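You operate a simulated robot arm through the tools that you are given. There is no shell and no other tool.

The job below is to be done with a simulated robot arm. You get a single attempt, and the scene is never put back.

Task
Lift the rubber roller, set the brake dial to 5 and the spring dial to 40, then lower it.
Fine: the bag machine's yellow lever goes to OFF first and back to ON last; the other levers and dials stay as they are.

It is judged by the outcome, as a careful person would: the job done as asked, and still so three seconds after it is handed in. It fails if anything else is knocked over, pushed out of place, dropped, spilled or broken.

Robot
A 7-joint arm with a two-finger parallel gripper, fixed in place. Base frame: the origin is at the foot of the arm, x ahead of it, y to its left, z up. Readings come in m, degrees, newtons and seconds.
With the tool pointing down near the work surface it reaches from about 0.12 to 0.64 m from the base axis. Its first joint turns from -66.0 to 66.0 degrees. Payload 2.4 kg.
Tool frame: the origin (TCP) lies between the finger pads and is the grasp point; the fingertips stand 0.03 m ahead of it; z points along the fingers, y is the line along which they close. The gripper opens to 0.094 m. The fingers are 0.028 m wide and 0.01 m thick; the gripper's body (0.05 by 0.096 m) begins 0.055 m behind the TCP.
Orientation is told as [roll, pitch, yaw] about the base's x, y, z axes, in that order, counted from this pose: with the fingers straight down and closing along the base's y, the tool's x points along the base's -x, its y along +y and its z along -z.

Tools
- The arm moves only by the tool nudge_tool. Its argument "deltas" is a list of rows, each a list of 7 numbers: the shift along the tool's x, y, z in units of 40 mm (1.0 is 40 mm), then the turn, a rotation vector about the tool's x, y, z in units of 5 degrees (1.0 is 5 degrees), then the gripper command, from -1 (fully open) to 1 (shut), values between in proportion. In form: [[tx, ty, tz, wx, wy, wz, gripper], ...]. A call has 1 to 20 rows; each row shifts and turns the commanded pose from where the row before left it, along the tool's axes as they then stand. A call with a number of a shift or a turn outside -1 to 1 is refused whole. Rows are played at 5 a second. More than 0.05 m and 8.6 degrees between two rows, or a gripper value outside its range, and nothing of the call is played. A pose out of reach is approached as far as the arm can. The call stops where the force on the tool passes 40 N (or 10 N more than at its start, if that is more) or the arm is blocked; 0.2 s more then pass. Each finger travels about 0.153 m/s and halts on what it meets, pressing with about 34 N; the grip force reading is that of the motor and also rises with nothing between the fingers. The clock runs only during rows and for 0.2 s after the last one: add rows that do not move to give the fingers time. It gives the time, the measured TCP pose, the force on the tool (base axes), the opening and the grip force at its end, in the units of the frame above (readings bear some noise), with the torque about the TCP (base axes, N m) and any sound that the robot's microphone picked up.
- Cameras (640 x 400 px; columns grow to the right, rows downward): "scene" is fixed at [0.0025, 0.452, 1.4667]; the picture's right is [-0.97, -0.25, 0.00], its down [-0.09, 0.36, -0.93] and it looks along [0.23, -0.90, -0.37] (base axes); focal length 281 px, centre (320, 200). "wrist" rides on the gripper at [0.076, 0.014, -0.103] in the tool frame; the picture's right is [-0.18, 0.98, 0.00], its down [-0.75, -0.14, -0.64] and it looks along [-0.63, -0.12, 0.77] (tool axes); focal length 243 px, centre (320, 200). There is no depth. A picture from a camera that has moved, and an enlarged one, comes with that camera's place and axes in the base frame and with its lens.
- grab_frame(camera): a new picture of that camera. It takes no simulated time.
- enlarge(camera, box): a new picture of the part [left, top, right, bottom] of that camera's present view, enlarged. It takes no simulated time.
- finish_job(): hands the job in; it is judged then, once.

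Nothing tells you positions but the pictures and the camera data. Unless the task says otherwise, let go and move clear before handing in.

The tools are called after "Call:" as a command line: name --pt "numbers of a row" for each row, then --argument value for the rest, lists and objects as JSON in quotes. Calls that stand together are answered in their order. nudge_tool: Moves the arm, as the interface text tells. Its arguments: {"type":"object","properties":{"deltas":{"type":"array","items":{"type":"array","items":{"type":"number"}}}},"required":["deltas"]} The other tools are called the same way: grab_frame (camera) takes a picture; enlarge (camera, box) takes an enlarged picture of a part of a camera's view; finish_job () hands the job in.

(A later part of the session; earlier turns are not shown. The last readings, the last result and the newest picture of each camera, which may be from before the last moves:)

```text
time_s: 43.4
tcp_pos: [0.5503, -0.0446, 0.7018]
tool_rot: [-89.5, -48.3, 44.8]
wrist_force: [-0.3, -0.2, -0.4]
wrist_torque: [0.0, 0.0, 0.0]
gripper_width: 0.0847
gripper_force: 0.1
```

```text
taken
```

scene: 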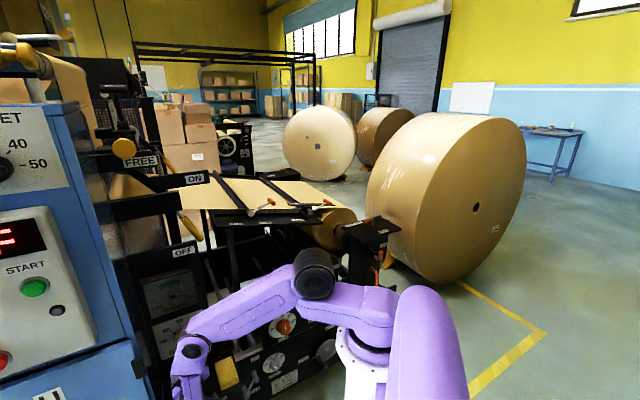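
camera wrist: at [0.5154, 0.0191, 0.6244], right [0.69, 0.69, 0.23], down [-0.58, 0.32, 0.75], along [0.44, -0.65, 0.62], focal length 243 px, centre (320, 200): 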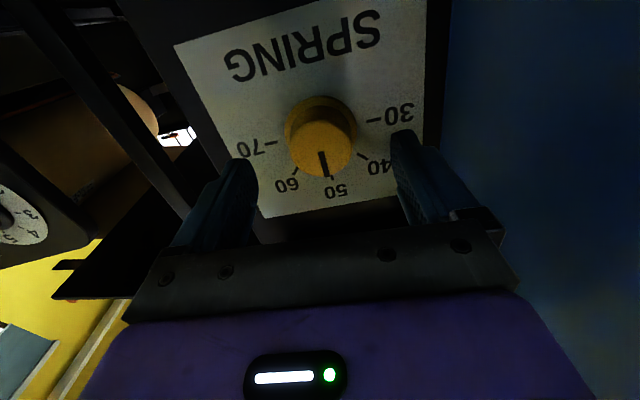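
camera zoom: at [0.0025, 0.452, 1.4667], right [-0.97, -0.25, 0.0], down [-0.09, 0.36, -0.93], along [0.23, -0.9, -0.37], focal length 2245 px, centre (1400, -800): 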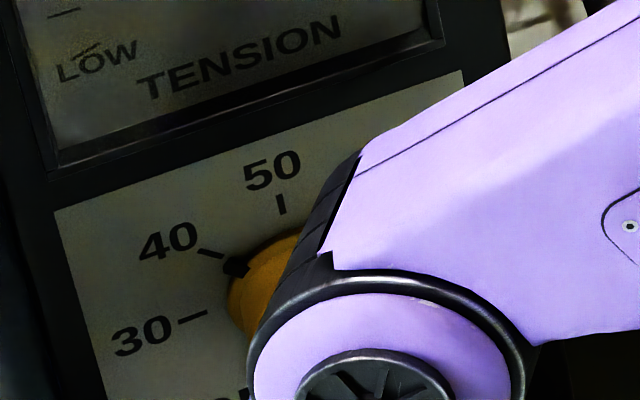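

SPRING is at 40. Now the BRAKE dial: I'll roll the tool further to get away from the joint limit, then slide sideways across the front of the panels.

Call:
nudge_tool --pt "0 0 0 0 0 -1 -0.8" --pt "0 0 0 0 0 -1 -0.8" --pt "0 0 0 0 0 -1 -0.8" --pt "0 0 0 0 0 -0.66 -0.8" --pt "0.721 -0.41 0 0 0 0 -0.8" --pt "0.721 -0.41 0 0 0 0 -0.8" --pt "0.721 -0.41 0 0 0 0 -0.8" --pt "0.721 -0.41 0 0 0 0 -0.8" --pt "0.721 -0.41 0 0 0 0 -0.8" --pt "0.721 -0.41 0 0 0 0 -0.8" --pt "0 0 0 0 0 0 -0.8"

Call:
grab_frame --camera "scene"

Call:
grab_frame --camera "wrist"

```text
time_s: 45.8
tcp_pos: [0.4106, -0.1855, 0.6994]
tool_rot: [-89.6, -29.9, 45.0]
wrist_force: [-0.3, 0.5, 0.5]
wrist_torque: [0.01, -0.01, 0.01]
gripper_width: 0.0847
gripper_force: 0.1
```

```text
taken
```

scene: 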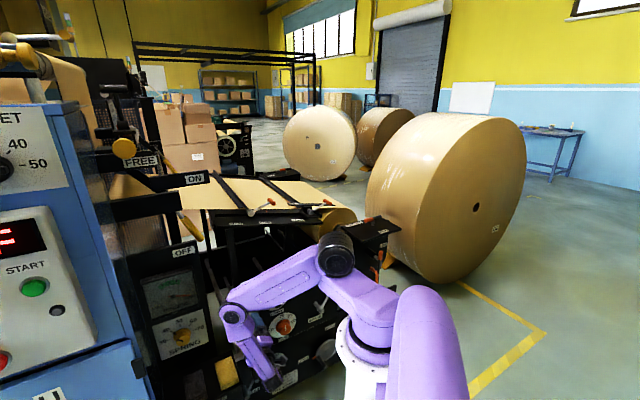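

```text
taken
camera wrist: at [0.2968, -0.1549, 0.6483], right [0.46, 0.46, -0.76], down [-0.04, 0.86, 0.5], along [0.89, -0.2, 0.41], focal length 243 px, centre (320, 200)
```

wrist: 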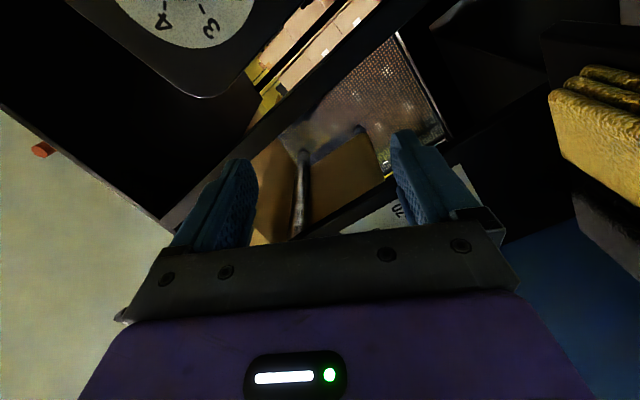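

No reach trouble this time. I'll continue the slide to the BRAKE dial.

Call:
nudge_tool --pt "0.721 -0.41 0 0 0 0 -0.8" --pt "0.721 -0.41 0 0 0 0 -0.8" --pt "0.721 -0.41 0 0 0 0 -0.8" --pt "0.721 -0.41 0 0 0 0 -0.8" --pt "0 0 0 0 0 0 -0.8"

Call:
grab_frame --camera "scene"

Call:
grab_frame --camera "wrist"

```text
time_s: 47.0
tcp_pos: [0.3231, -0.2787, 0.7166]
tool_rot: [-89.5, -29.9, 44.9]
wrist_force: [0.5, -0.4, 0.1]
wrist_torque: [-0.01, -0.01, 0.0]
gripper_width: 0.0846
gripper_force: 0.1
out of reach, approached as far as the arm can: row 3, 4
```

```text
taken
```

scene: 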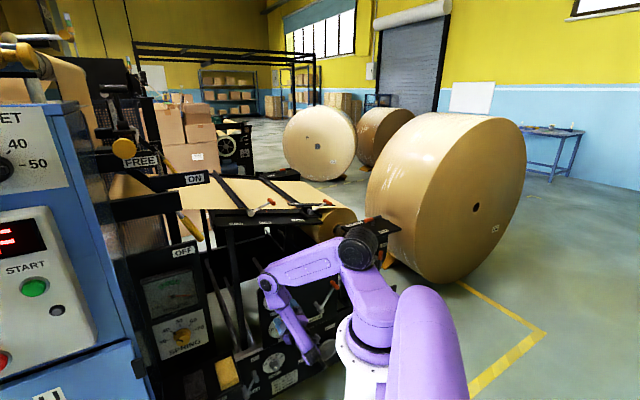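

```text
taken
camera wrist: at [0.2094, -0.2486, 0.6655], right [0.45, 0.46, -0.76], down [-0.04, 0.86, 0.5], along [0.89, -0.2, 0.41], focal length 243 px, centre (320, 200)
```

wrist: 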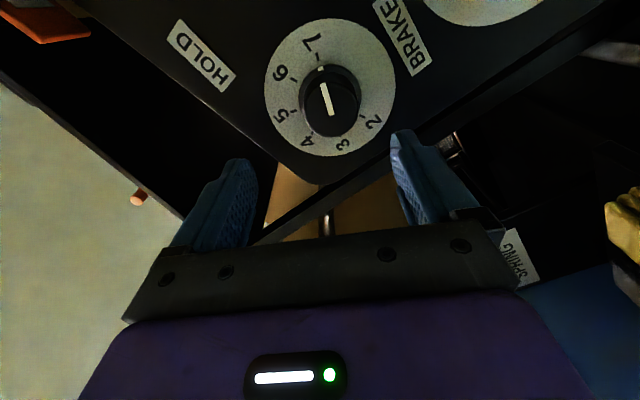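

Almost there, about 18 mm too high. Moving forward takes the arm away from its inner limit, so I'll combine a small forward move with the correction.

Call:
nudge_tool --pt "0 0 0.5 0 0 0 -0.8" --pt "0.175 0.153 0 0 0 0 -0.8" --pt "0.175 0.153 0 0 0 0 -0.8" --pt "0 0 0 0 0 0 -0.8"

Call:
grab_frame --camera "wrist"

Call:
enlarge --camera "wrist" --box '[220, 20, 440, 190]'

```text
time_s: 48.0
tcp_pos: [0.3377, -0.2996, 0.7074]
tool_rot: [-89.5, -29.9, 44.8]
wrist_force: [-0.7, -0.8, 0.3]
wrist_torque: [-0.02, 0.0, -0.04]
gripper_width: 0.0846
gripper_force: 0.0
out of reach, approached as far as the arm can: row 3
```

```text
taken
camera wrist: at [0.2236, -0.269, 0.6573], right [0.45, 0.46, -0.76], down [-0.04, 0.86, 0.5], along [0.89, -0.2, 0.41], focal length 243 px, centre (320, 200)
```

wrist: 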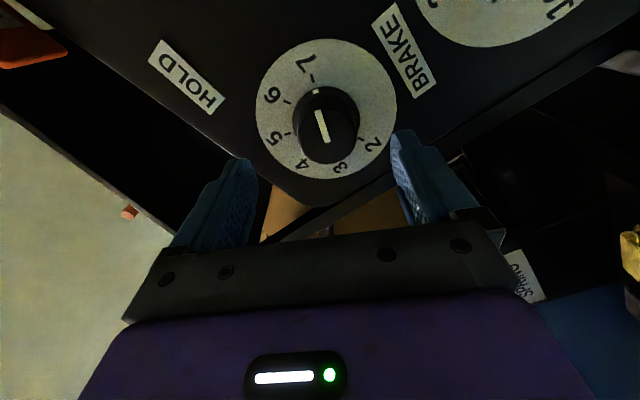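

```text
2.35 times, centred on (330, 105) of wrist
camera zoom: at [0.2236, -0.269, 0.6573], right [0.45, 0.46, -0.76], down [-0.04, 0.86, 0.5], along [0.89, -0.2, 0.41], focal length 571 px, centre (296, 424)
```

zoom: 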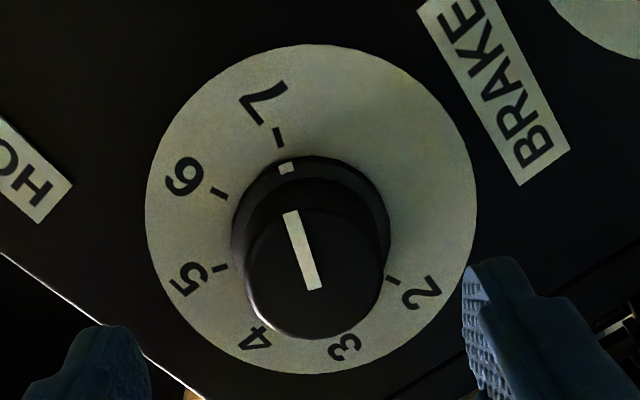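

The fingers are nearly centred on the brake knob, still 8 mm high because of a joint limit. Rolling the tool a bit more may free it.

Call:
nudge_tool --pt "0 0 0 0 0 -1 -0.8" --pt "0 0 0 0 0 -1 -0.8" --pt "0 0 0 0 0 -1 -0.8" --pt "0.09 0.195 0 0 0 0 -0.8" --pt "0 0 0 0 0 0 -0.8"

Call:
grab_frame --camera "wrist"

```text
time_s: 49.2
tcp_pos: [0.3395, -0.2993, 0.7073]
tool_rot: [-89.6, -14.9, 45.0]
wrist_force: [0.6, 0.4, -0.2]
wrist_torque: [-0.02, -0.02, 0.03]
gripper_width: 0.0844
gripper_force: 0.0
out of reach, approached as far as the arm can: row 4
```

```text
taken
camera wrist: at [0.2174, -0.2773, 0.6737], right [0.3, 0.31, -0.9], down [0.04, 0.94, 0.33], along [0.95, -0.13, 0.27], focal length 243 px, centre (320, 200)
```

wrist: 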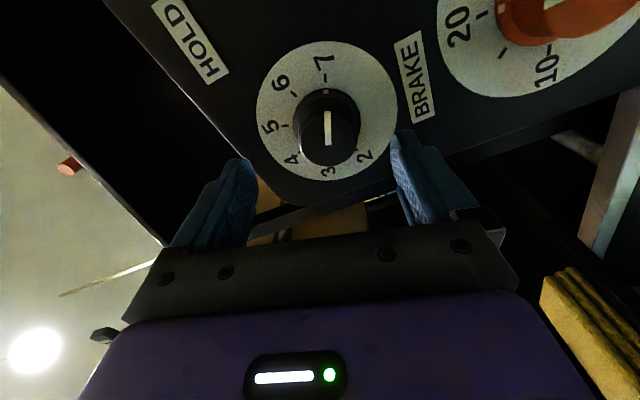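

The limit is with the tool held exactly horizontal at this height. I'll tip it down by 5°, which is fine for gripping, and then lower.

Call:
nudge_tool --pt "0 0 0 -0.966 0.259 0 -0.8" --pt "0.09 0.195 0 0 0 0 -0.8" --pt "0 0 0 0 0 0 -0.8"

Call:
grab_frame --camera "wrist"

```text
time_s: 50.0
tcp_pos: [0.3383, -0.301, 0.6994]
tool_rot: [-84.5, -14.9, 43.7]
wrist_force: [0.3, -1.0, -1.0]
wrist_torque: [-0.01, 0.02, 0.0]
gripper_width: 0.0847
gripper_force: 0.0
```

```text
taken
camera wrist: at [0.2152, -0.276, 0.6744], right [0.24, 0.36, -0.9], down [0.06, 0.92, 0.39], along [0.97, -0.15, 0.2], focal length 243 px, centre (320, 200)
```

wrist: 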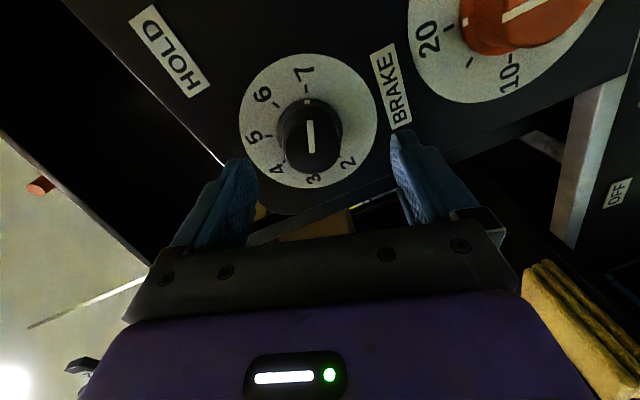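

Now the tool is at the right height and reachable. I'll move in 32 mm and close on the brake knob.

Call:
nudge_tool --pt "-0.014 -0.05 0.4 0 0 0 -0.8" --pt "-0.013 -0.05 0.395 0 0 0 -0.8" --pt "0 0 0 0 0 0 -0.8"

Call:
enlarge --camera "wrist" --box '[210, 60, 430, 220]'

```text
time_s: 50.8
tcp_pos: [0.3604, -0.3229, 0.6999]
tool_rot: [-84.4, -14.8, 43.7]
wrist_force: [-0.2, 0.0, -0.2]
wrist_torque: [0.01, -0.03, -0.01]
gripper_width: 0.0847
gripper_force: 0.0
```

```text
2.50 times, centred on (320, 140) of wrist
camera zoom: at [0.2375, -0.2992, 0.675], right [0.24, 0.36, -0.9], down [0.06, 0.92, 0.39], along [0.97, -0.15, 0.2], focal length 606 px, centre (320, 350)
```

zoom: 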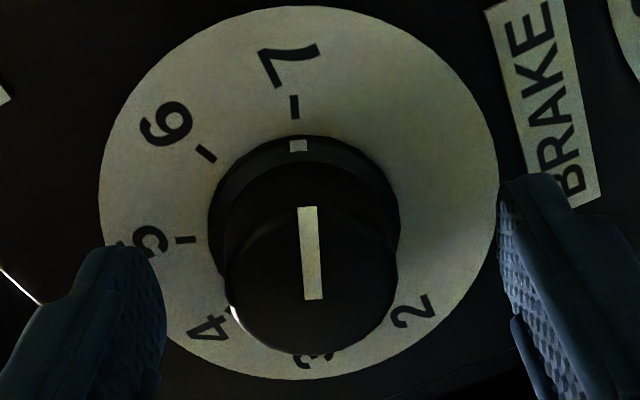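

The knob sits about 4 mm off-centre between the fingers. I'll correct that and close.

Call:
nudge_tool --pt "0 -0.08 0 0 0 0 -0.8" --pt "0 0 0 0 0 0 1" --pt "0 0 0 0 0 0 1" --pt "0 0 0 0 0 0 1"

Call:
enlarge --camera "wrist" --box '[210, 60, 430, 220]'

```text
time_s: 51.8
tcp_pos: [0.3598, -0.3236, 0.7014]
tool_rot: [-84.4, -14.8, 43.6]
wrist_force: [-0.8, 0.3, -4.7]
wrist_torque: [-0.48, -0.5, -0.07]
gripper_width: 0.041
gripper_force: 44.5
```

```text
2.50 times, centred on (320, 140) of wrist
camera zoom: at [0.2372, -0.2996, 0.6783], right [0.24, 0.36, -0.9], down [0.06, 0.92, 0.39], along [0.97, -0.15, 0.2], focal length 606 px, centre (320, 350)
```

zoom: 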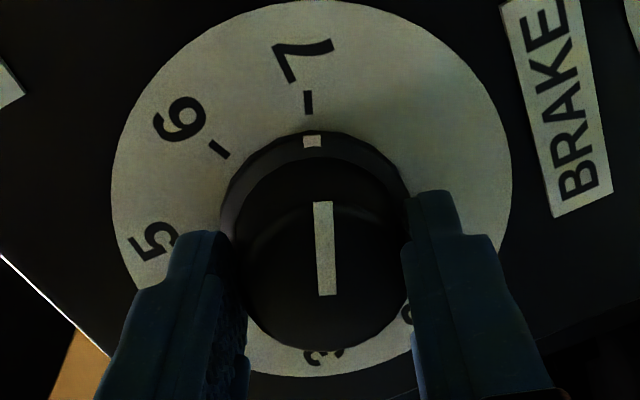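

Good grip, with a width of 41 mm and little side load. I'll turn counter-clockwise in stages, starting with 30°.

Call:
nudge_tool --pt "0 0 0 0 0 -1 1" --pt "0 0 0 0 0 -1 1" --pt "0 0 0 0 0 -1 1" --pt "0 0 0 0 0 -1 1" --pt "0 0 0 0 0 -1 1" --pt "0 0 0 0 0 -1 1" --pt "0 0 0 0 0 0 1"

Call:
enlarge --camera "wrist" --box '[210, 60, 430, 220]'

```text
time_s: 53.4
tcp_pos: [0.3598, -0.3235, 0.7025]
tool_rot: [-84.4, 15.1, 46.5]
wrist_force: [-1.2, 1.6, -3.5]
wrist_torque: [-0.54, -0.54, -0.13]
gripper_width: 0.0411
gripper_force: 44.9
```

```text
2.50 times, centred on (320, 140) of wrist
camera zoom: at [0.2345, -0.307, 0.7174], right [-0.12, 0.01, -0.99], down [0.08, 1.0, 0.0], along [0.99, -0.08, -0.12], focal length 606 px, centre (320, 350)
```

zoom: 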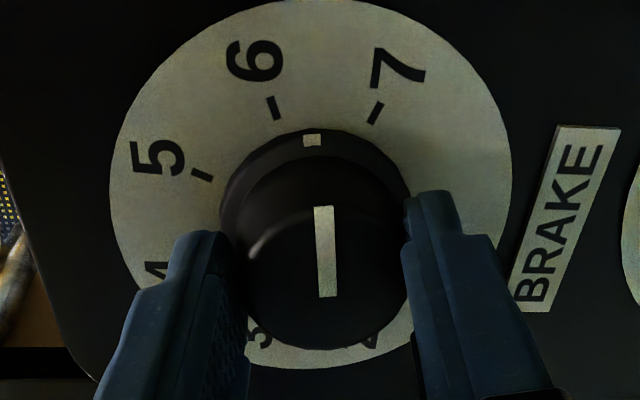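

Turned 30° smoothly, with no limits met. Continuing.

Call:
nudge_tool --pt "0 0 0 0 0 -1 1" --pt "0 0 0 0 0 -1 1" --pt "0 0 0 0 0 -1 1" --pt "0 0 0 0 0 -1 1" --pt "0 0 0 0 0 -1 1" --pt "0 0 0 0 0 -1 1" --pt "0 0 0 0 0 0 1"

Call:
enlarge --camera "wrist" --box '[210, 60, 430, 220]'

Call:
grab_frame --camera "scene"

```text
time_s: 55.0
tcp_pos: [0.3599, -0.3239, 0.7019]
tool_rot: [-82.2, 44.9, 50.7]
wrist_force: [-2.9, 10.7, -8.7]
wrist_torque: [0.1, 0.09, -0.21]
gripper_width: 0.0404
gripper_force: 44.6
```

```text
2.50 times, centred on (320, 140) of wrist
camera zoom: at [0.2466, -0.3003, 0.7551], right [-0.46, -0.35, -0.82], down [-0.04, 0.93, -0.37], along [0.89, -0.14, -0.44], focal length 606 px, centre (320, 350)
```

zoom: 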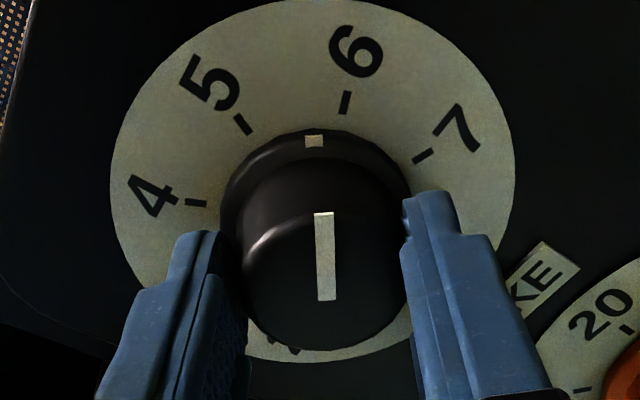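

```text
taken
```

scene: 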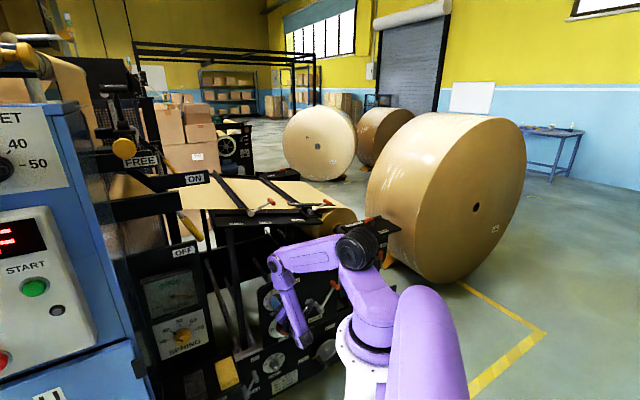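

The index is now past 6. Another 30° should bring it to 5.

Call:
nudge_tool --pt "0 0 0 0 0 -1 1" --pt "0 0 0 0 0 -1 1" --pt "0 0 0 0 0 -1 1" --pt "0 0 0 0 0 -1 1" --pt "0 0 0 0 0 -1 1" --pt "0 0 0 0 0 0 1"

Call:
enlarge --camera "wrist" --box '[210, 60, 430, 220]'

```text
time_s: 56.4
tcp_pos: [0.3597, -0.3237, 0.7029]
tool_rot: [-74.3, 69.5, 59.9]
wrist_force: [-0.7, 7.4, -14.2]
wrist_torque: [0.19, 0.16, 0.03]
gripper_width: 0.0403
gripper_force: 45.1
```

```text
2.50 times, centred on (320, 140) of wrist
camera zoom: at [0.2652, -0.2847, 0.7778], right [-0.64, -0.58, -0.5], down [-0.22, 0.77, -0.6], along [0.73, -0.27, -0.62], focal length 606 px, centre (320, 350)
```

zoom: 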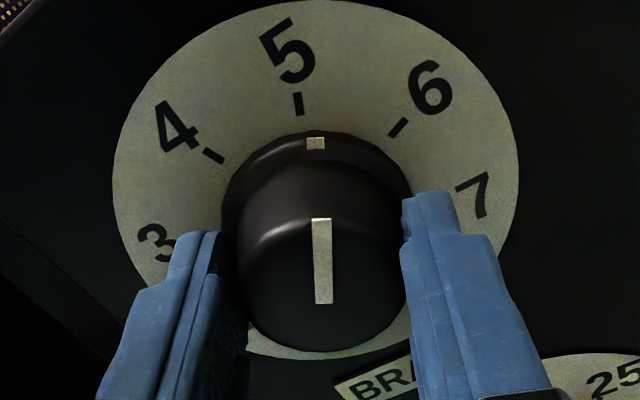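

Almost at 5; about 5° remains.

Call:
nudge_tool --pt "0 0 0 0 0 -1 1" --pt "0 0 0 0 0 0 1"

Call:
enlarge --camera "wrist" --box '[260, 60, 380, 150]'

Call:
enlarge --camera "scene" --box '[245, 270, 315, 320]'

```text
time_s: 57.0
tcp_pos: [0.3607, -0.3244, 0.703]
tool_rot: [-69.4, 74.3, 64.8]
wrist_force: [-2.4, 9.0, -13.4]
wrist_torque: [0.06, 0.06, -0.1]
gripper_width: 0.0405
gripper_force: 45.0
```

```text
4.44 times, centred on (320, 105) of wrist
camera zoom: at [0.2696, -0.2807, 0.781], right [-0.67, -0.61, -0.43], down [-0.27, 0.73, -0.63], along [0.7, -0.3, -0.65], focal length 1078 px, centre (320, 622)
```

zoom: 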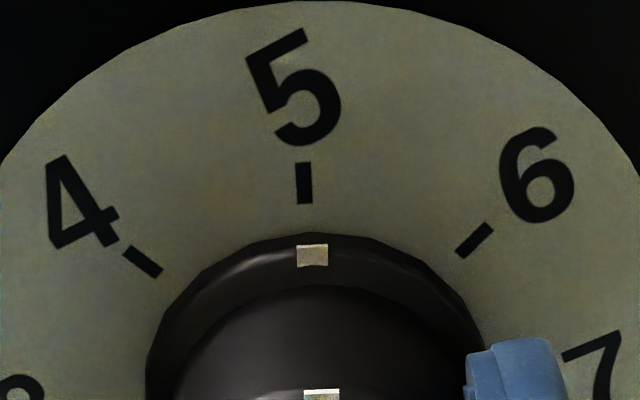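

```text
8.00 times, centred on (280, 295) of scene
camera zoom: at [0.0027, 0.452, 1.4667], right [-0.97, -0.25, 0.0], down [-0.09, 0.36, -0.93], along [0.23, -0.9, -0.37], focal length 2245 px, centre (640, -560)
```

zoom: 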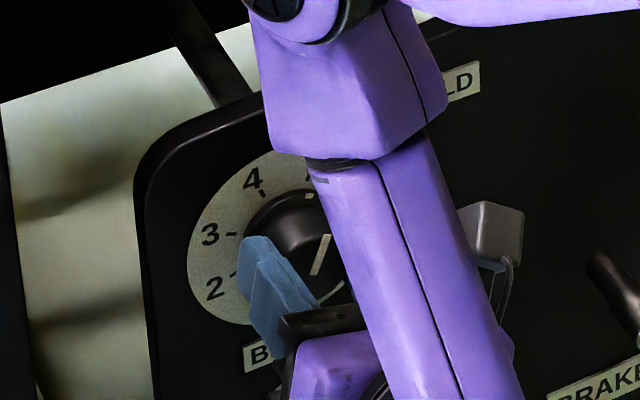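

The brake index lines up with 5. I'll release, back off and verify both dials.

Call:
nudge_tool --pt "0 0 0 0 0 0 -0.8" --pt "0 0 0 0 0 0 -0.8" --pt "0 0 -0.4 0 0 0 -0.8" --pt "0 0 -0.4 0 0 0 -0.8" --pt "0 0 0 0 0 0 -0.8"

Call:
grab_frame --camera "wrist"

Call:
enlarge --camera "wrist" --box '[220, 30, 420, 180]'

Call:
enlarge --camera "scene" --box '[245, 270, 315, 320]'

Call:
enlarge --camera "scene" --box '[150, 300, 220, 350]'

```text
time_s: 58.2
tcp_pos: [0.3361, -0.3012, 0.7061]
tool_rot: [-70.0, 74.3, 64.4]
wrist_force: [0.6, 0.3, 0.9]
wrist_torque: [0.0, -0.02, 0.01]
gripper_width: 0.0842
gripper_force: 0.0
```

```text
taken
camera wrist: at [0.2468, -0.2583, 0.7842], right [-0.67, -0.61, -0.43], down [-0.27, 0.73, -0.63], along [0.7, -0.31, -0.65], focal length 243 px, centre (320, 200)
```

wrist: 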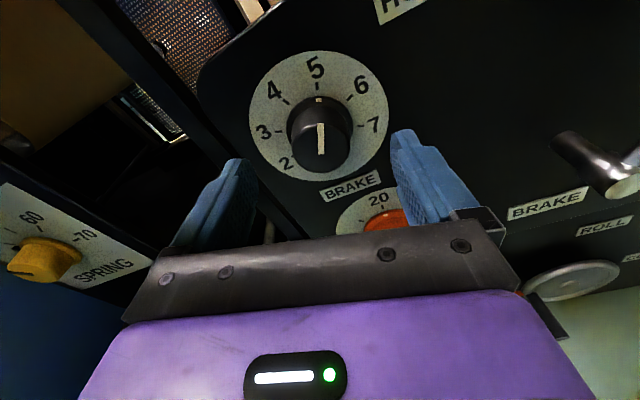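

```text
2.67 times, centred on (320, 105) of wrist
camera zoom: at [0.2468, -0.2583, 0.7842], right [-0.67, -0.61, -0.43], down [-0.27, 0.73, -0.63], along [0.7, -0.31, -0.65], focal length 647 px, centre (320, 453)
```

zoom: 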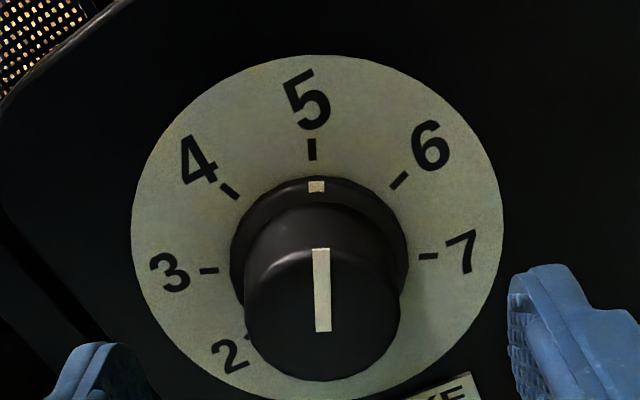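

```text
8.00 times, centred on (280, 295) of scene
camera zoom: at [0.0025, 0.452, 1.4667], right [-0.97, -0.25, 0.0], down [-0.09, 0.36, -0.93], along [0.23, -0.9, -0.37], focal length 2245 px, centre (640, -560)
```

zoom: 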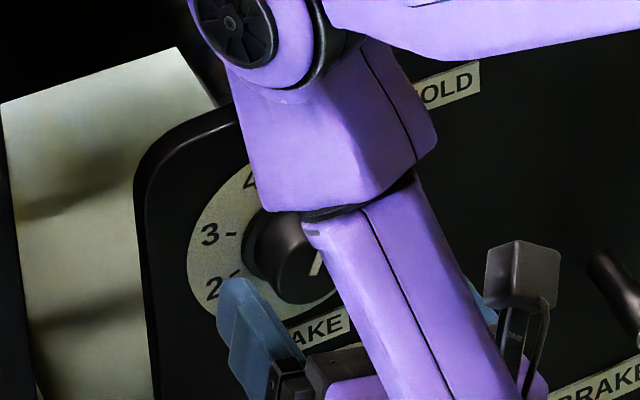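

```text
8.00 times, centred on (185, 325) of scene
camera zoom: at [0.0025, 0.452, 1.4667], right [-0.97, -0.25, 0.0], down [-0.09, 0.36, -0.93], along [0.23, -0.9, -0.37], focal length 2245 px, centre (1400, -800)
```

zoom: 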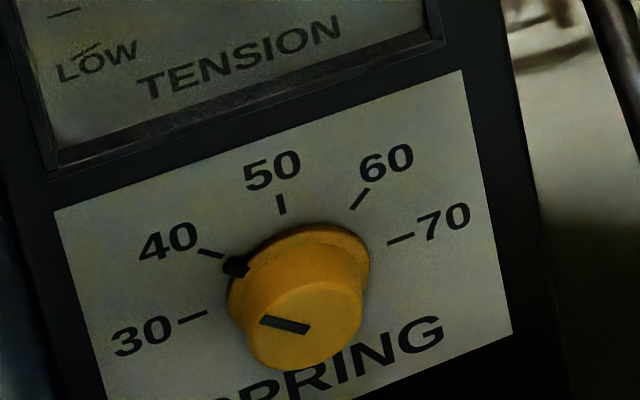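

Both dials check out: BRAKE is at 5 and SPRING at 40. Now back to the yellow lever: I'll retract, slide toward +u at this height, then roll the tool back and go up.

Call:
nudge_tool --pt "0 0 -0.4 0 0 0 -0.8" --pt "0 0 -0.4 0 0 0 0" --pt "-0.194 -0.738 0 0 0 0 1" --pt "-0.194 -0.738 0 0 0 0 1" --pt "-0.194 -0.738 0 0 0 0 1" --pt "-0.194 -0.738 0 0 0 0 1" --pt "-0.194 -0.738 0 0 0 0 1" --pt "-0.194 -0.738 0 0 0 0 1" --pt "-0.194 -0.738 0 0 0 0 1" --pt "-0.194 -0.738 0 0 0 0 1" --pt "-0.194 -0.738 0 0 0 0 1" --pt "0 0 0 0.118 0.543 0 1" --pt "0 0 0 0.118 0.543 0 1" --pt "0 0 0 0 0 0 1"

Call:
grab_frame --camera "scene"

Call:
grab_frame --camera "wrist"

```text
time_s: 61.2
tcp_pos: [0.509, -0.0846, 0.7104]
tool_rot: [-91.0, 75.2, 44.0]
wrist_force: [-0.4, 0.6, -0.4]
wrist_torque: [-0.01, 0.03, -0.02]
gripper_width: 0.0
gripper_force: 32.9
```

```text
taken
```

scene: 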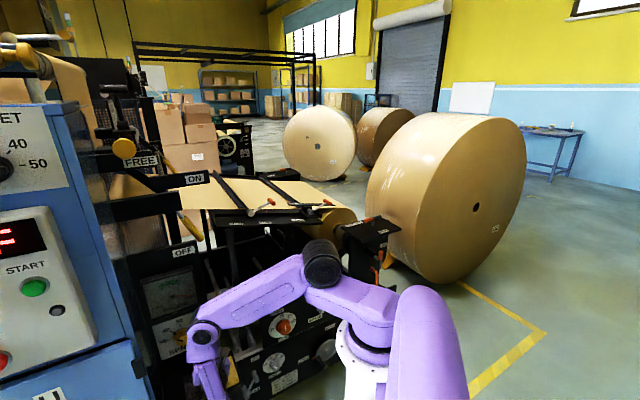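

```text
taken
camera wrist: at [0.4141, -0.0352, 0.7788], right [-0.64, -0.64, -0.43], down [-0.22, 0.69, -0.69], along [0.74, -0.35, -0.58], focal length 243 px, centre (320, 200)
```

wrist: 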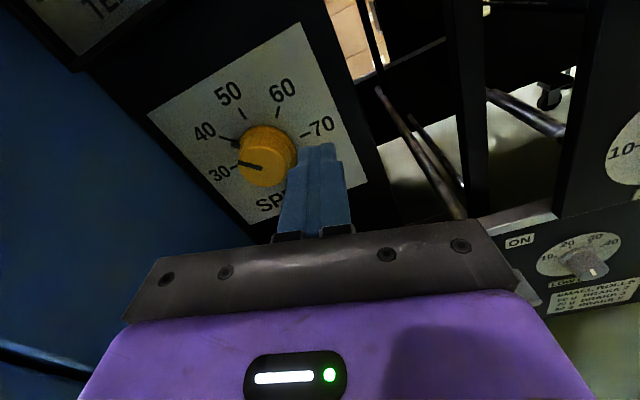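

Now I'll roll back by 123° in free space, staying clear of the panels.

Call:
nudge_tool --pt "0 0 0 0 0 1 1" --pt "0 0 0 0 0 1 1" --pt "0 0 0 0 0 1 1" --pt "0 0 0 0 0 1 1" --pt "0 0 0 0 0 1 1" --pt "0 0 0 0 0 1 1" --pt "0 0 0 0 0 1 1" --pt "0 0 0 0 0 1 1" --pt "0 0 0 0 0 1 1" --pt "0 0 0 0 0 1 1" --pt "0 0 0 0 0 1 1" --pt "0 0 0 0 0 1 1" --pt "0 0 0 0 0 1 1" --pt "0 0 0 0 0 1 1" --pt "0 0 0 0 0 1 1" --pt "0 0 0 0 0 1 1" --pt "0 0 0 0 0 1 1" --pt "0 0 0 0 0 1 1" --pt "0 0 0 0 0 1 1" --pt "0 0 0 0 0 1 1"

Call:
nudge_tool --pt "0 0 0 0 0 1 1" --pt "0 0 0 0 0 1 1" --pt "0 0 0 0 0 1 1" --pt "0 0 0 0 0 1 1" --pt "0 0 0 0 0 0 1"

Call:
grab_frame --camera "wrist"

```text
time_s: 65.4
tcp_pos: [0.5098, -0.0838, 0.7095]
tool_rot: [-90.2, -25.1, 44.9]
wrist_force: [-0.1, -0.9, -0.3]
wrist_torque: [0.01, 0.03, 0.05]
gripper_width: 0.0002
gripper_force: 32.9
```

```text
time_s: 66.6
tcp_pos: [0.5093, -0.0843, 0.7082]
tool_rot: [-90.3, -44.9, 45.0]
wrist_force: [0.4, -0.2, 0.1]
wrist_torque: [0.0, 0.02, -0.03]
gripper_width: 0.0001
gripper_force: 33.0
```

```text
taken
camera wrist: at [0.4071, -0.0429, 0.644], right [0.59, 0.58, -0.56], down [-0.15, 0.76, 0.63], along [0.8, -0.29, 0.53], focal length 243 px, centre (320, 200)
```

wrist: 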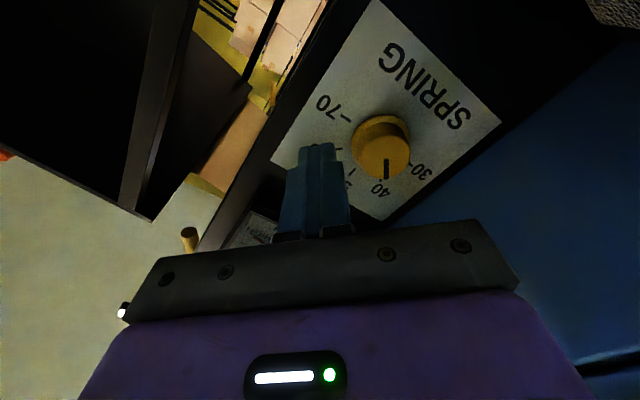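

SPRING still reads 40. I'll go up to lever height, staying in front of the panel.

Call:
nudge_tool --pt "-0.619 -0.619 0 0 0 0 1" --pt "-0.619 -0.619 0 0 0 0 1" --pt "-0.619 -0.619 0 0 0 0 1" --pt "-0.619 -0.619 0 0 0 0 1" --pt "-0.619 -0.619 0 0 0 0 1" --pt "-0.619 -0.619 0 0 0 0 1" --pt "-0.619 -0.619 0 0 0 0 1" --pt "-0.619 -0.619 0 0 0 0 1" --pt "-0.619 -0.619 0 0 0 0 1" --pt "-0.619 -0.619 0 0 0 0 1" --pt "0 0 0 0 0 0 1"

Call:
grab_frame --camera "scene"

Call:
grab_frame --camera "wrist"

```text
time_s: 69.0
tcp_pos: [0.5087, -0.0843, 1.0619]
tool_rot: [-90.3, -44.9, 45.1]
wrist_force: [0.4, 0.5, 0.7]
wrist_torque: [0.0, -0.02, -0.01]
gripper_width: 0.0
gripper_force: 33.5
```

```text
taken
```

scene: 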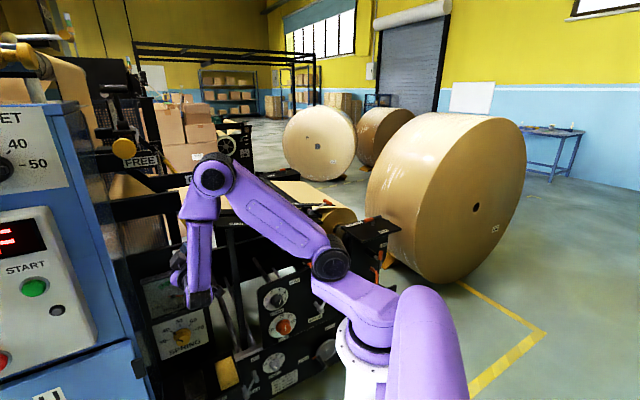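

```text
taken
camera wrist: at [0.4054, -0.0427, 0.9956], right [0.59, 0.58, -0.57], down [-0.15, 0.76, 0.63], along [0.8, -0.29, 0.53], focal length 243 px, centre (320, 200)
```

wrist: 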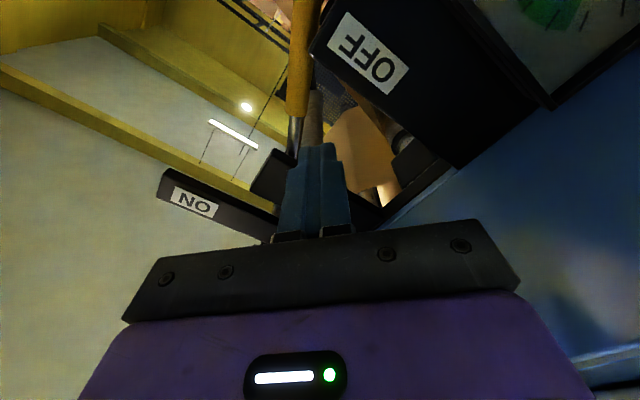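

The handle is in view above the fingertips, hanging at OFF. I'll zoom in to get its exact line.

Call:
enlarge --camera "wrist" --box '[230, 0, 430, 180]'

Call:
enlarge --camera "scene" --box '[100, 110, 240, 270]'

```text
2.22 times, centred on (330, 90) of wrist
camera zoom: at [0.4054, -0.0427, 0.9956], right [0.59, 0.58, -0.57], down [-0.15, 0.76, 0.63], along [0.8, -0.29, 0.53], focal length 539 px, centre (298, 444)
```

zoom: 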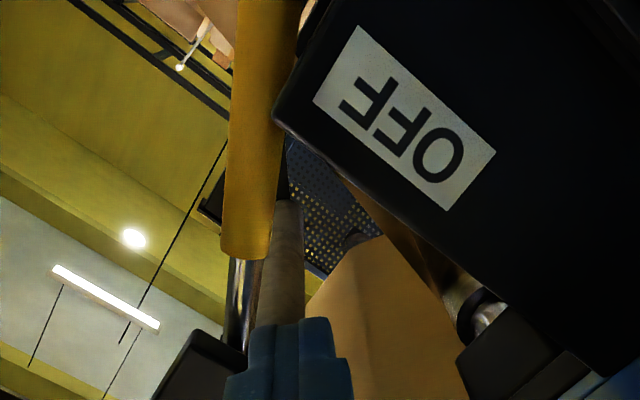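

```text
2.50 times, centred on (170, 190) of scene
camera zoom: at [0.0025, 0.452, 1.4667], right [-0.97, -0.25, 0.0], down [-0.09, 0.36, -0.93], along [0.23, -0.9, -0.37], focal length 702 px, centre (695, 225)
```

zoom: 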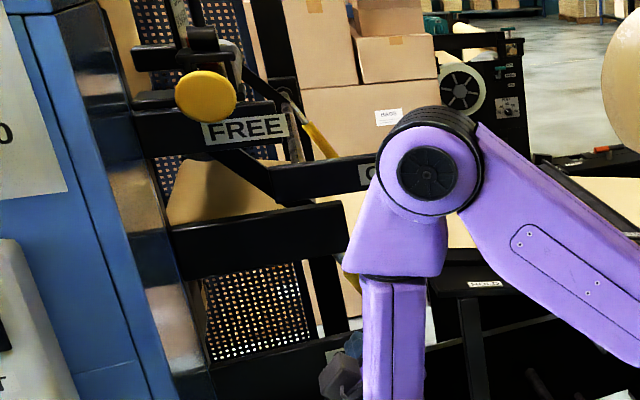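

The handle hangs at about 65° below level, with the OFF panel top at z≈1.026. I'll bring the closed fingers in on the inner, lower side of the handle at u≈0.30, z≈1.06, above the panel edge.

Call:
nudge_tool --pt "0 0 0 0 0 1 1" --pt "0 0 0 0 0 1 1" --pt "0 0 0 0 0 1 1" --pt "0 0 0 0 0 1 1" --pt "0.06 0.06 0.5 0 0 0 1" --pt "0 0 0.6 0 0 0 1" --pt "0 0 0.6 0 0 0 1" --pt "0 0 0 0 0 0 1"

Call:
grab_frame --camera "wrist"

Call:
enlarge --camera "wrist" --box '[230, 60, 430, 240]'

Call:
enlarge --camera "scene" --box '[100, 110, 240, 270]'

```text
time_s: 70.8
tcp_pos: [0.5569, -0.1307, 1.0575]
tool_rot: [-90.3, -64.9, 45.2]
wrist_force: [0.8, 0.2, -0.5]
wrist_torque: [0.02, 0.0, 0.02]
gripper_width: 0.0
gripper_force: 33.5
```

```text
taken
camera wrist: at [0.4724, -0.0722, 0.9811], right [0.69, 0.68, -0.25], down [-0.32, 0.59, 0.74], along [0.65, -0.43, 0.62], focal length 243 px, centre (320, 200)
```

wrist: 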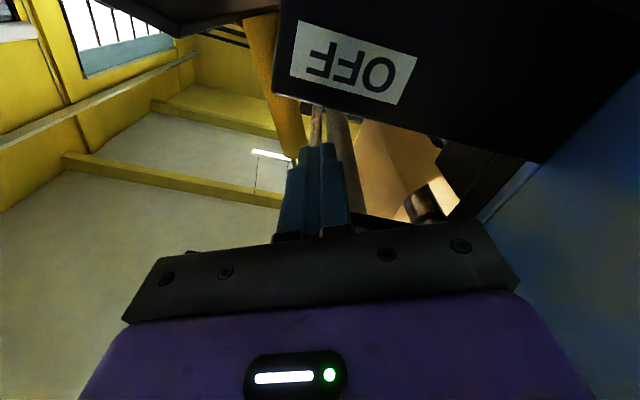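

```text
2.22 times, centred on (330, 150) of wrist
camera zoom: at [0.4724, -0.0722, 0.9811], right [0.69, 0.68, -0.25], down [-0.32, 0.59, 0.74], along [0.65, -0.43, 0.62], focal length 539 px, centre (298, 311)
```

zoom: 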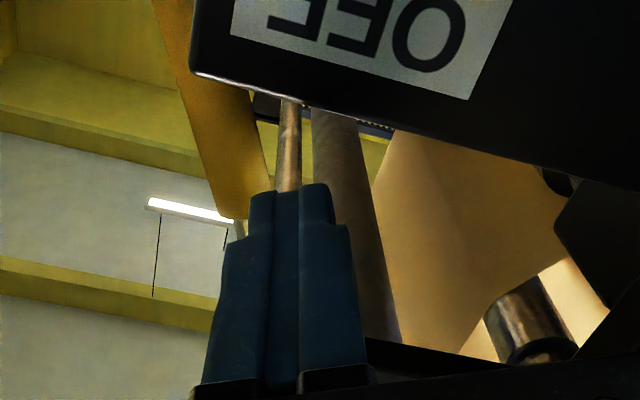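

```text
2.50 times, centred on (170, 190) of scene
camera zoom: at [0.0025, 0.452, 1.4667], right [-0.97, -0.25, 0.0], down [-0.09, 0.36, -0.93], along [0.23, -0.9, -0.37], focal length 702 px, centre (695, 225)
```

zoom: 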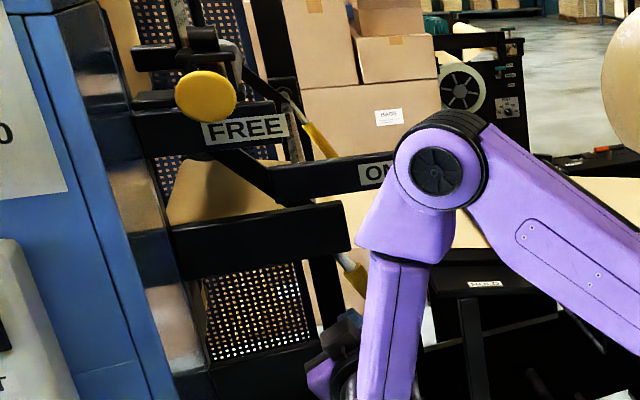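

The fingers clear the panel's top edge with the handle just to their left. I'll shift 3 mm for margin and go forward about 78 mm.

Call:
nudge_tool --pt "0 0.075 0 0 0 0 1" --pt "0 0 0.5 0 0 0 1" --pt "0 0 0.5 0 0 0 1" --pt "0 0 0.5 0 0 0 1" --pt "0 0 0.45 0 0 0 1" --pt "0 0 0 0 0 0 1"

Call:
enlarge --camera "wrist" --box '[230, 60, 430, 240]'

Call:
enlarge --camera "scene" --box '[100, 110, 240, 270]'

```text
time_s: 72.2
tcp_pos: [0.613, -0.1851, 1.0558]
tool_rot: [-90.4, -64.8, 45.2]
wrist_force: [0.3, 0.1, -0.2]
wrist_torque: [-0.01, -0.01, -0.01]
gripper_width: 0.0002
gripper_force: 32.7
```

```text
2.22 times, centred on (330, 150) of wrist
camera zoom: at [0.5291, -0.1267, 0.9802], right [0.69, 0.68, -0.25], down [-0.32, 0.59, 0.74], along [0.65, -0.43, 0.62], focal length 539 px, centre (298, 311)
```

zoom: 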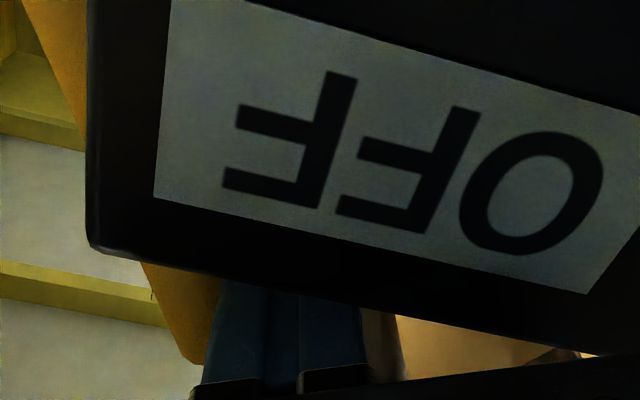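

```text
2.50 times, centred on (170, 190) of scene
camera zoom: at [0.0025, 0.452, 1.4667], right [-0.97, -0.25, 0.0], down [-0.09, 0.36, -0.93], along [0.23, -0.9, -0.37], focal length 702 px, centre (695, 225)
```

zoom: 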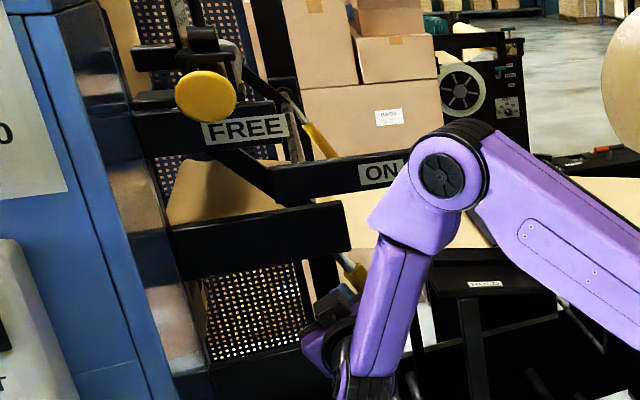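

The fingers are inside, just to the right of the handle, with no contact force. I'll start pushing the lever up along its arc about the pivot.

Call:
nudge_tool --pt "0 -0.15 0 0 0 0 1" --pt "0.057 -0.223 0 0 0 -1 1" --pt "0.057 -0.223 0 0 0 -1 1" --pt "0.057 -0.223 0 0 0 -1 1" --pt "0 0 0 0 0 0 1"

Call:
enlarge --camera "wrist" --box '[230, 60, 430, 240]'

Call:
enlarge --camera "scene" --box '[100, 110, 240, 270]'

```text
time_s: 73.4
tcp_pos: [0.5912, -0.2071, 1.0669]
tool_rot: [-90.5, -49.7, 45.1]
wrist_force: [2.3, 3.0, 0.0]
wrist_torque: [0.01, 0.02, 0.06]
gripper_width: 0.0
gripper_force: 33.0
```

```text
2.22 times, centred on (330, 150) of wrist
camera zoom: at [0.4922, -0.1619, 0.9976], right [0.62, 0.61, -0.49], down [-0.19, 0.72, 0.66], along [0.76, -0.32, 0.56], focal length 539 px, centre (298, 311)
```

zoom: 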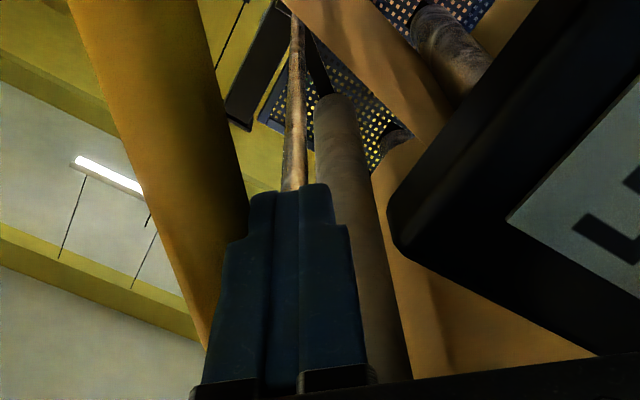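

```text
2.50 times, centred on (170, 190) of scene
camera zoom: at [0.0026, 0.4521, 1.4667], right [-0.97, -0.25, 0.0], down [-0.09, 0.36, -0.93], along [0.23, -0.9, -0.37], focal length 702 px, centre (695, 225)
```

zoom: 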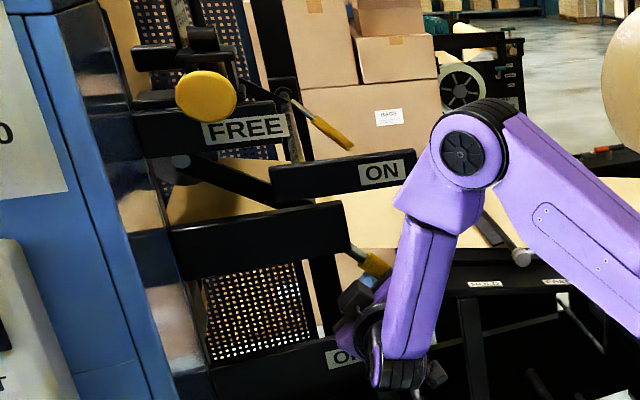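

The lever is rising with only a few newtons. Continuing along the arc.

Call:
nudge_tool --pt "0.057 -0.223 0 0 0 -1 1" --pt "0.057 -0.223 0 0 0 -1 1" --pt "0.057 -0.223 0 0 0 -1 1" --pt "0.057 -0.223 0 0 0 -1 1" --pt "0 0 0 0 0 0 1"

Call:
enlarge --camera "wrist" --box '[230, 60, 430, 240]'

Call:
enlarge --camera "scene" --box '[100, 110, 240, 270]'

```text
time_s: 74.6
tcp_pos: [0.5692, -0.2293, 1.0864]
tool_rot: [-90.2, -29.9, 44.9]
wrist_force: [1.4, 3.5, -2.2]
wrist_torque: [0.02, 0.02, -0.01]
gripper_width: 0.0
gripper_force: 33.1
```

```text
2.22 times, centred on (330, 150) of wrist
camera zoom: at [0.4559, -0.1985, 1.035], right [0.46, 0.45, -0.76], down [-0.04, 0.87, 0.5], along [0.89, -0.2, 0.42], focal length 539 px, centre (298, 311)
```

zoom: 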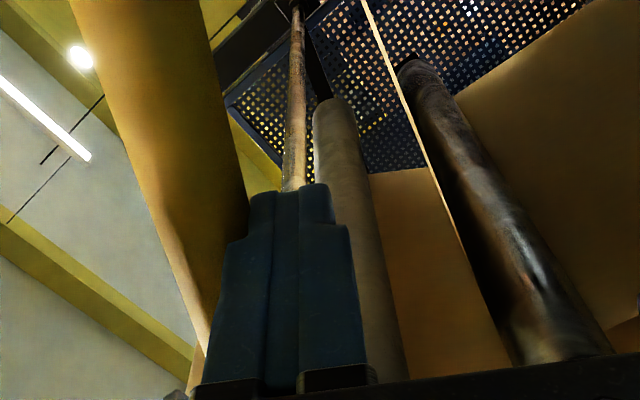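

```text
2.50 times, centred on (170, 190) of scene
camera zoom: at [0.0026, 0.4521, 1.4667], right [-0.97, -0.25, 0.0], down [-0.09, 0.36, -0.93], along [0.23, -0.9, -0.37], focal length 702 px, centre (695, 225)
```

zoom: 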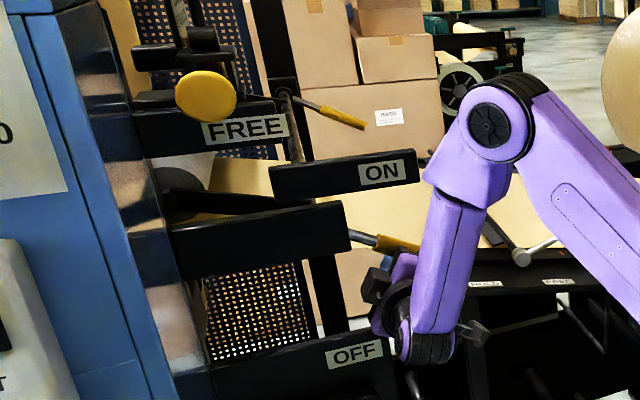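

The lever is now at roughly 25° below level and the roller is coming down. A few more steps.

Call:
nudge_tool --pt "0.057 -0.223 0 0 0 -1 1" --pt "0.057 -0.223 0 0 0 -1 1" --pt "0.057 -0.223 0 0 0 -1 1" --pt "0 0 0 0 0 0 1"

Call:
enlarge --camera "wrist" --box '[230, 60, 430, 240]'

Call:
enlarge --camera "scene" --box '[100, 110, 240, 270]'

```text
time_s: 75.6
tcp_pos: [0.5566, -0.2411, 1.1088]
tool_rot: [-90.2, -14.8, 44.8]
wrist_force: [1.4, 1.3, -0.1]
wrist_torque: [-0.01, -0.04, -0.08]
gripper_width: 0.0
gripper_force: 33.6
```

```text
2.22 times, centred on (330, 150) of wrist
camera zoom: at [0.4353, -0.2176, 1.0737], right [0.31, 0.3, -0.9], down [0.04, 0.94, 0.33], along [0.95, -0.14, 0.28], focal length 539 px, centre (298, 311)
```

zoom: 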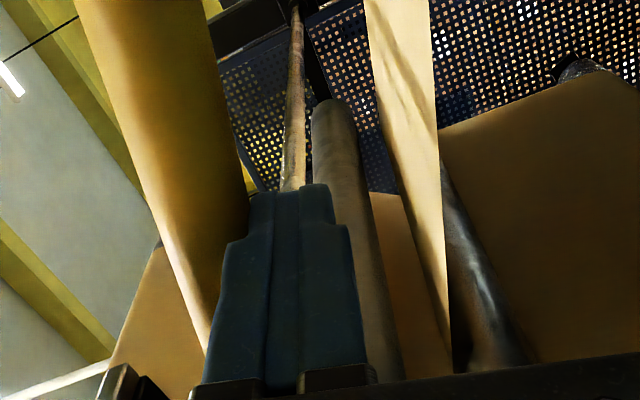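

```text
2.50 times, centred on (170, 190) of scene
camera zoom: at [0.0026, 0.4521, 1.4667], right [-0.97, -0.25, 0.0], down [-0.09, 0.36, -0.93], along [0.23, -0.9, -0.37], focal length 702 px, centre (695, 225)
```

zoom: 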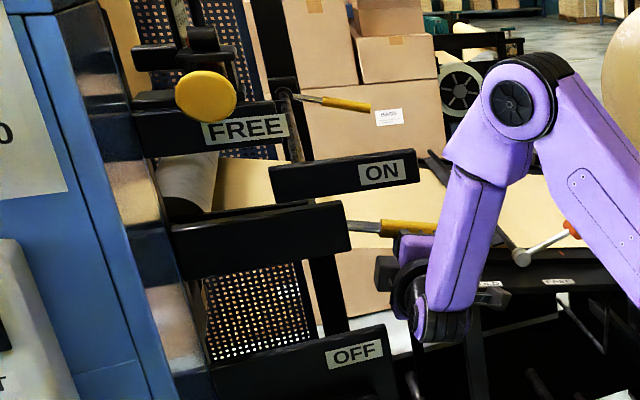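

Nearly level. I'll do the last part in small steps until it reaches the ON stop.

Call:
nudge_tool --pt "0.057 -0.223 0 0 0 -1 1" --pt "0.057 -0.223 0 0 0 -1 1" --pt "0 0 0 0 0 0 1"

Call:
enlarge --camera "wrist" --box '[230, 60, 430, 240]'

Call:
enlarge --camera "scene" --box '[100, 110, 240, 270]'

```text
time_s: 76.4
tcp_pos: [0.5505, -0.2466, 1.1233]
tool_rot: [-90.3, -4.8, 44.6]
wrist_force: [0.9, 0.2, -0.2]
wrist_torque: [0.01, -0.01, 0.02]
gripper_width: 0.0
gripper_force: 33.2
```

```text
2.22 times, centred on (330, 150) of wrist
camera zoom: at [0.4261, -0.2266, 1.102], right [0.19, 0.18, -0.96], down [0.07, 0.98, 0.2], along [0.98, -0.11, 0.18], focal length 539 px, centre (298, 311)
```

zoom: 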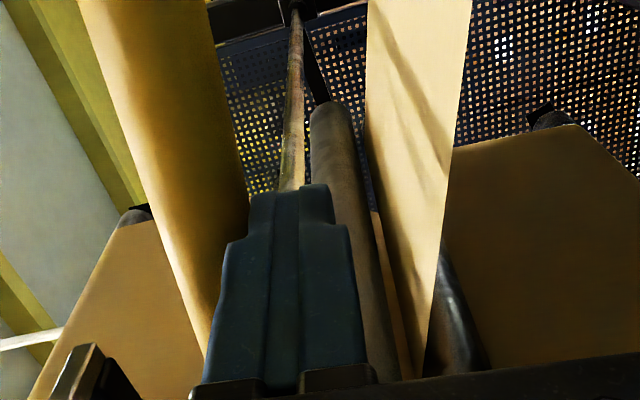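

```text
2.50 times, centred on (170, 190) of scene
camera zoom: at [0.0025, 0.452, 1.4667], right [-0.97, -0.25, 0.0], down [-0.09, 0.36, -0.93], along [0.23, -0.9, -0.37], focal length 702 px, centre (695, 225)
```

zoom: 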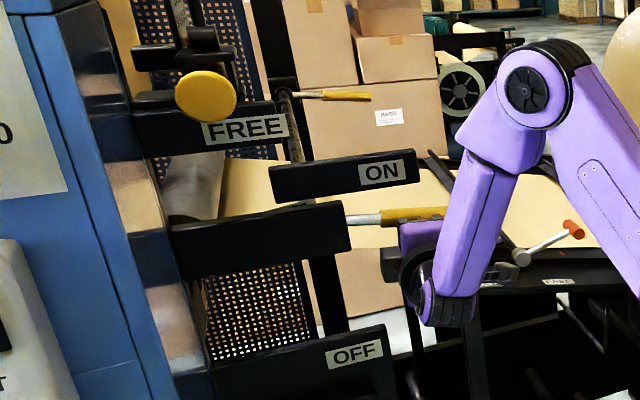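

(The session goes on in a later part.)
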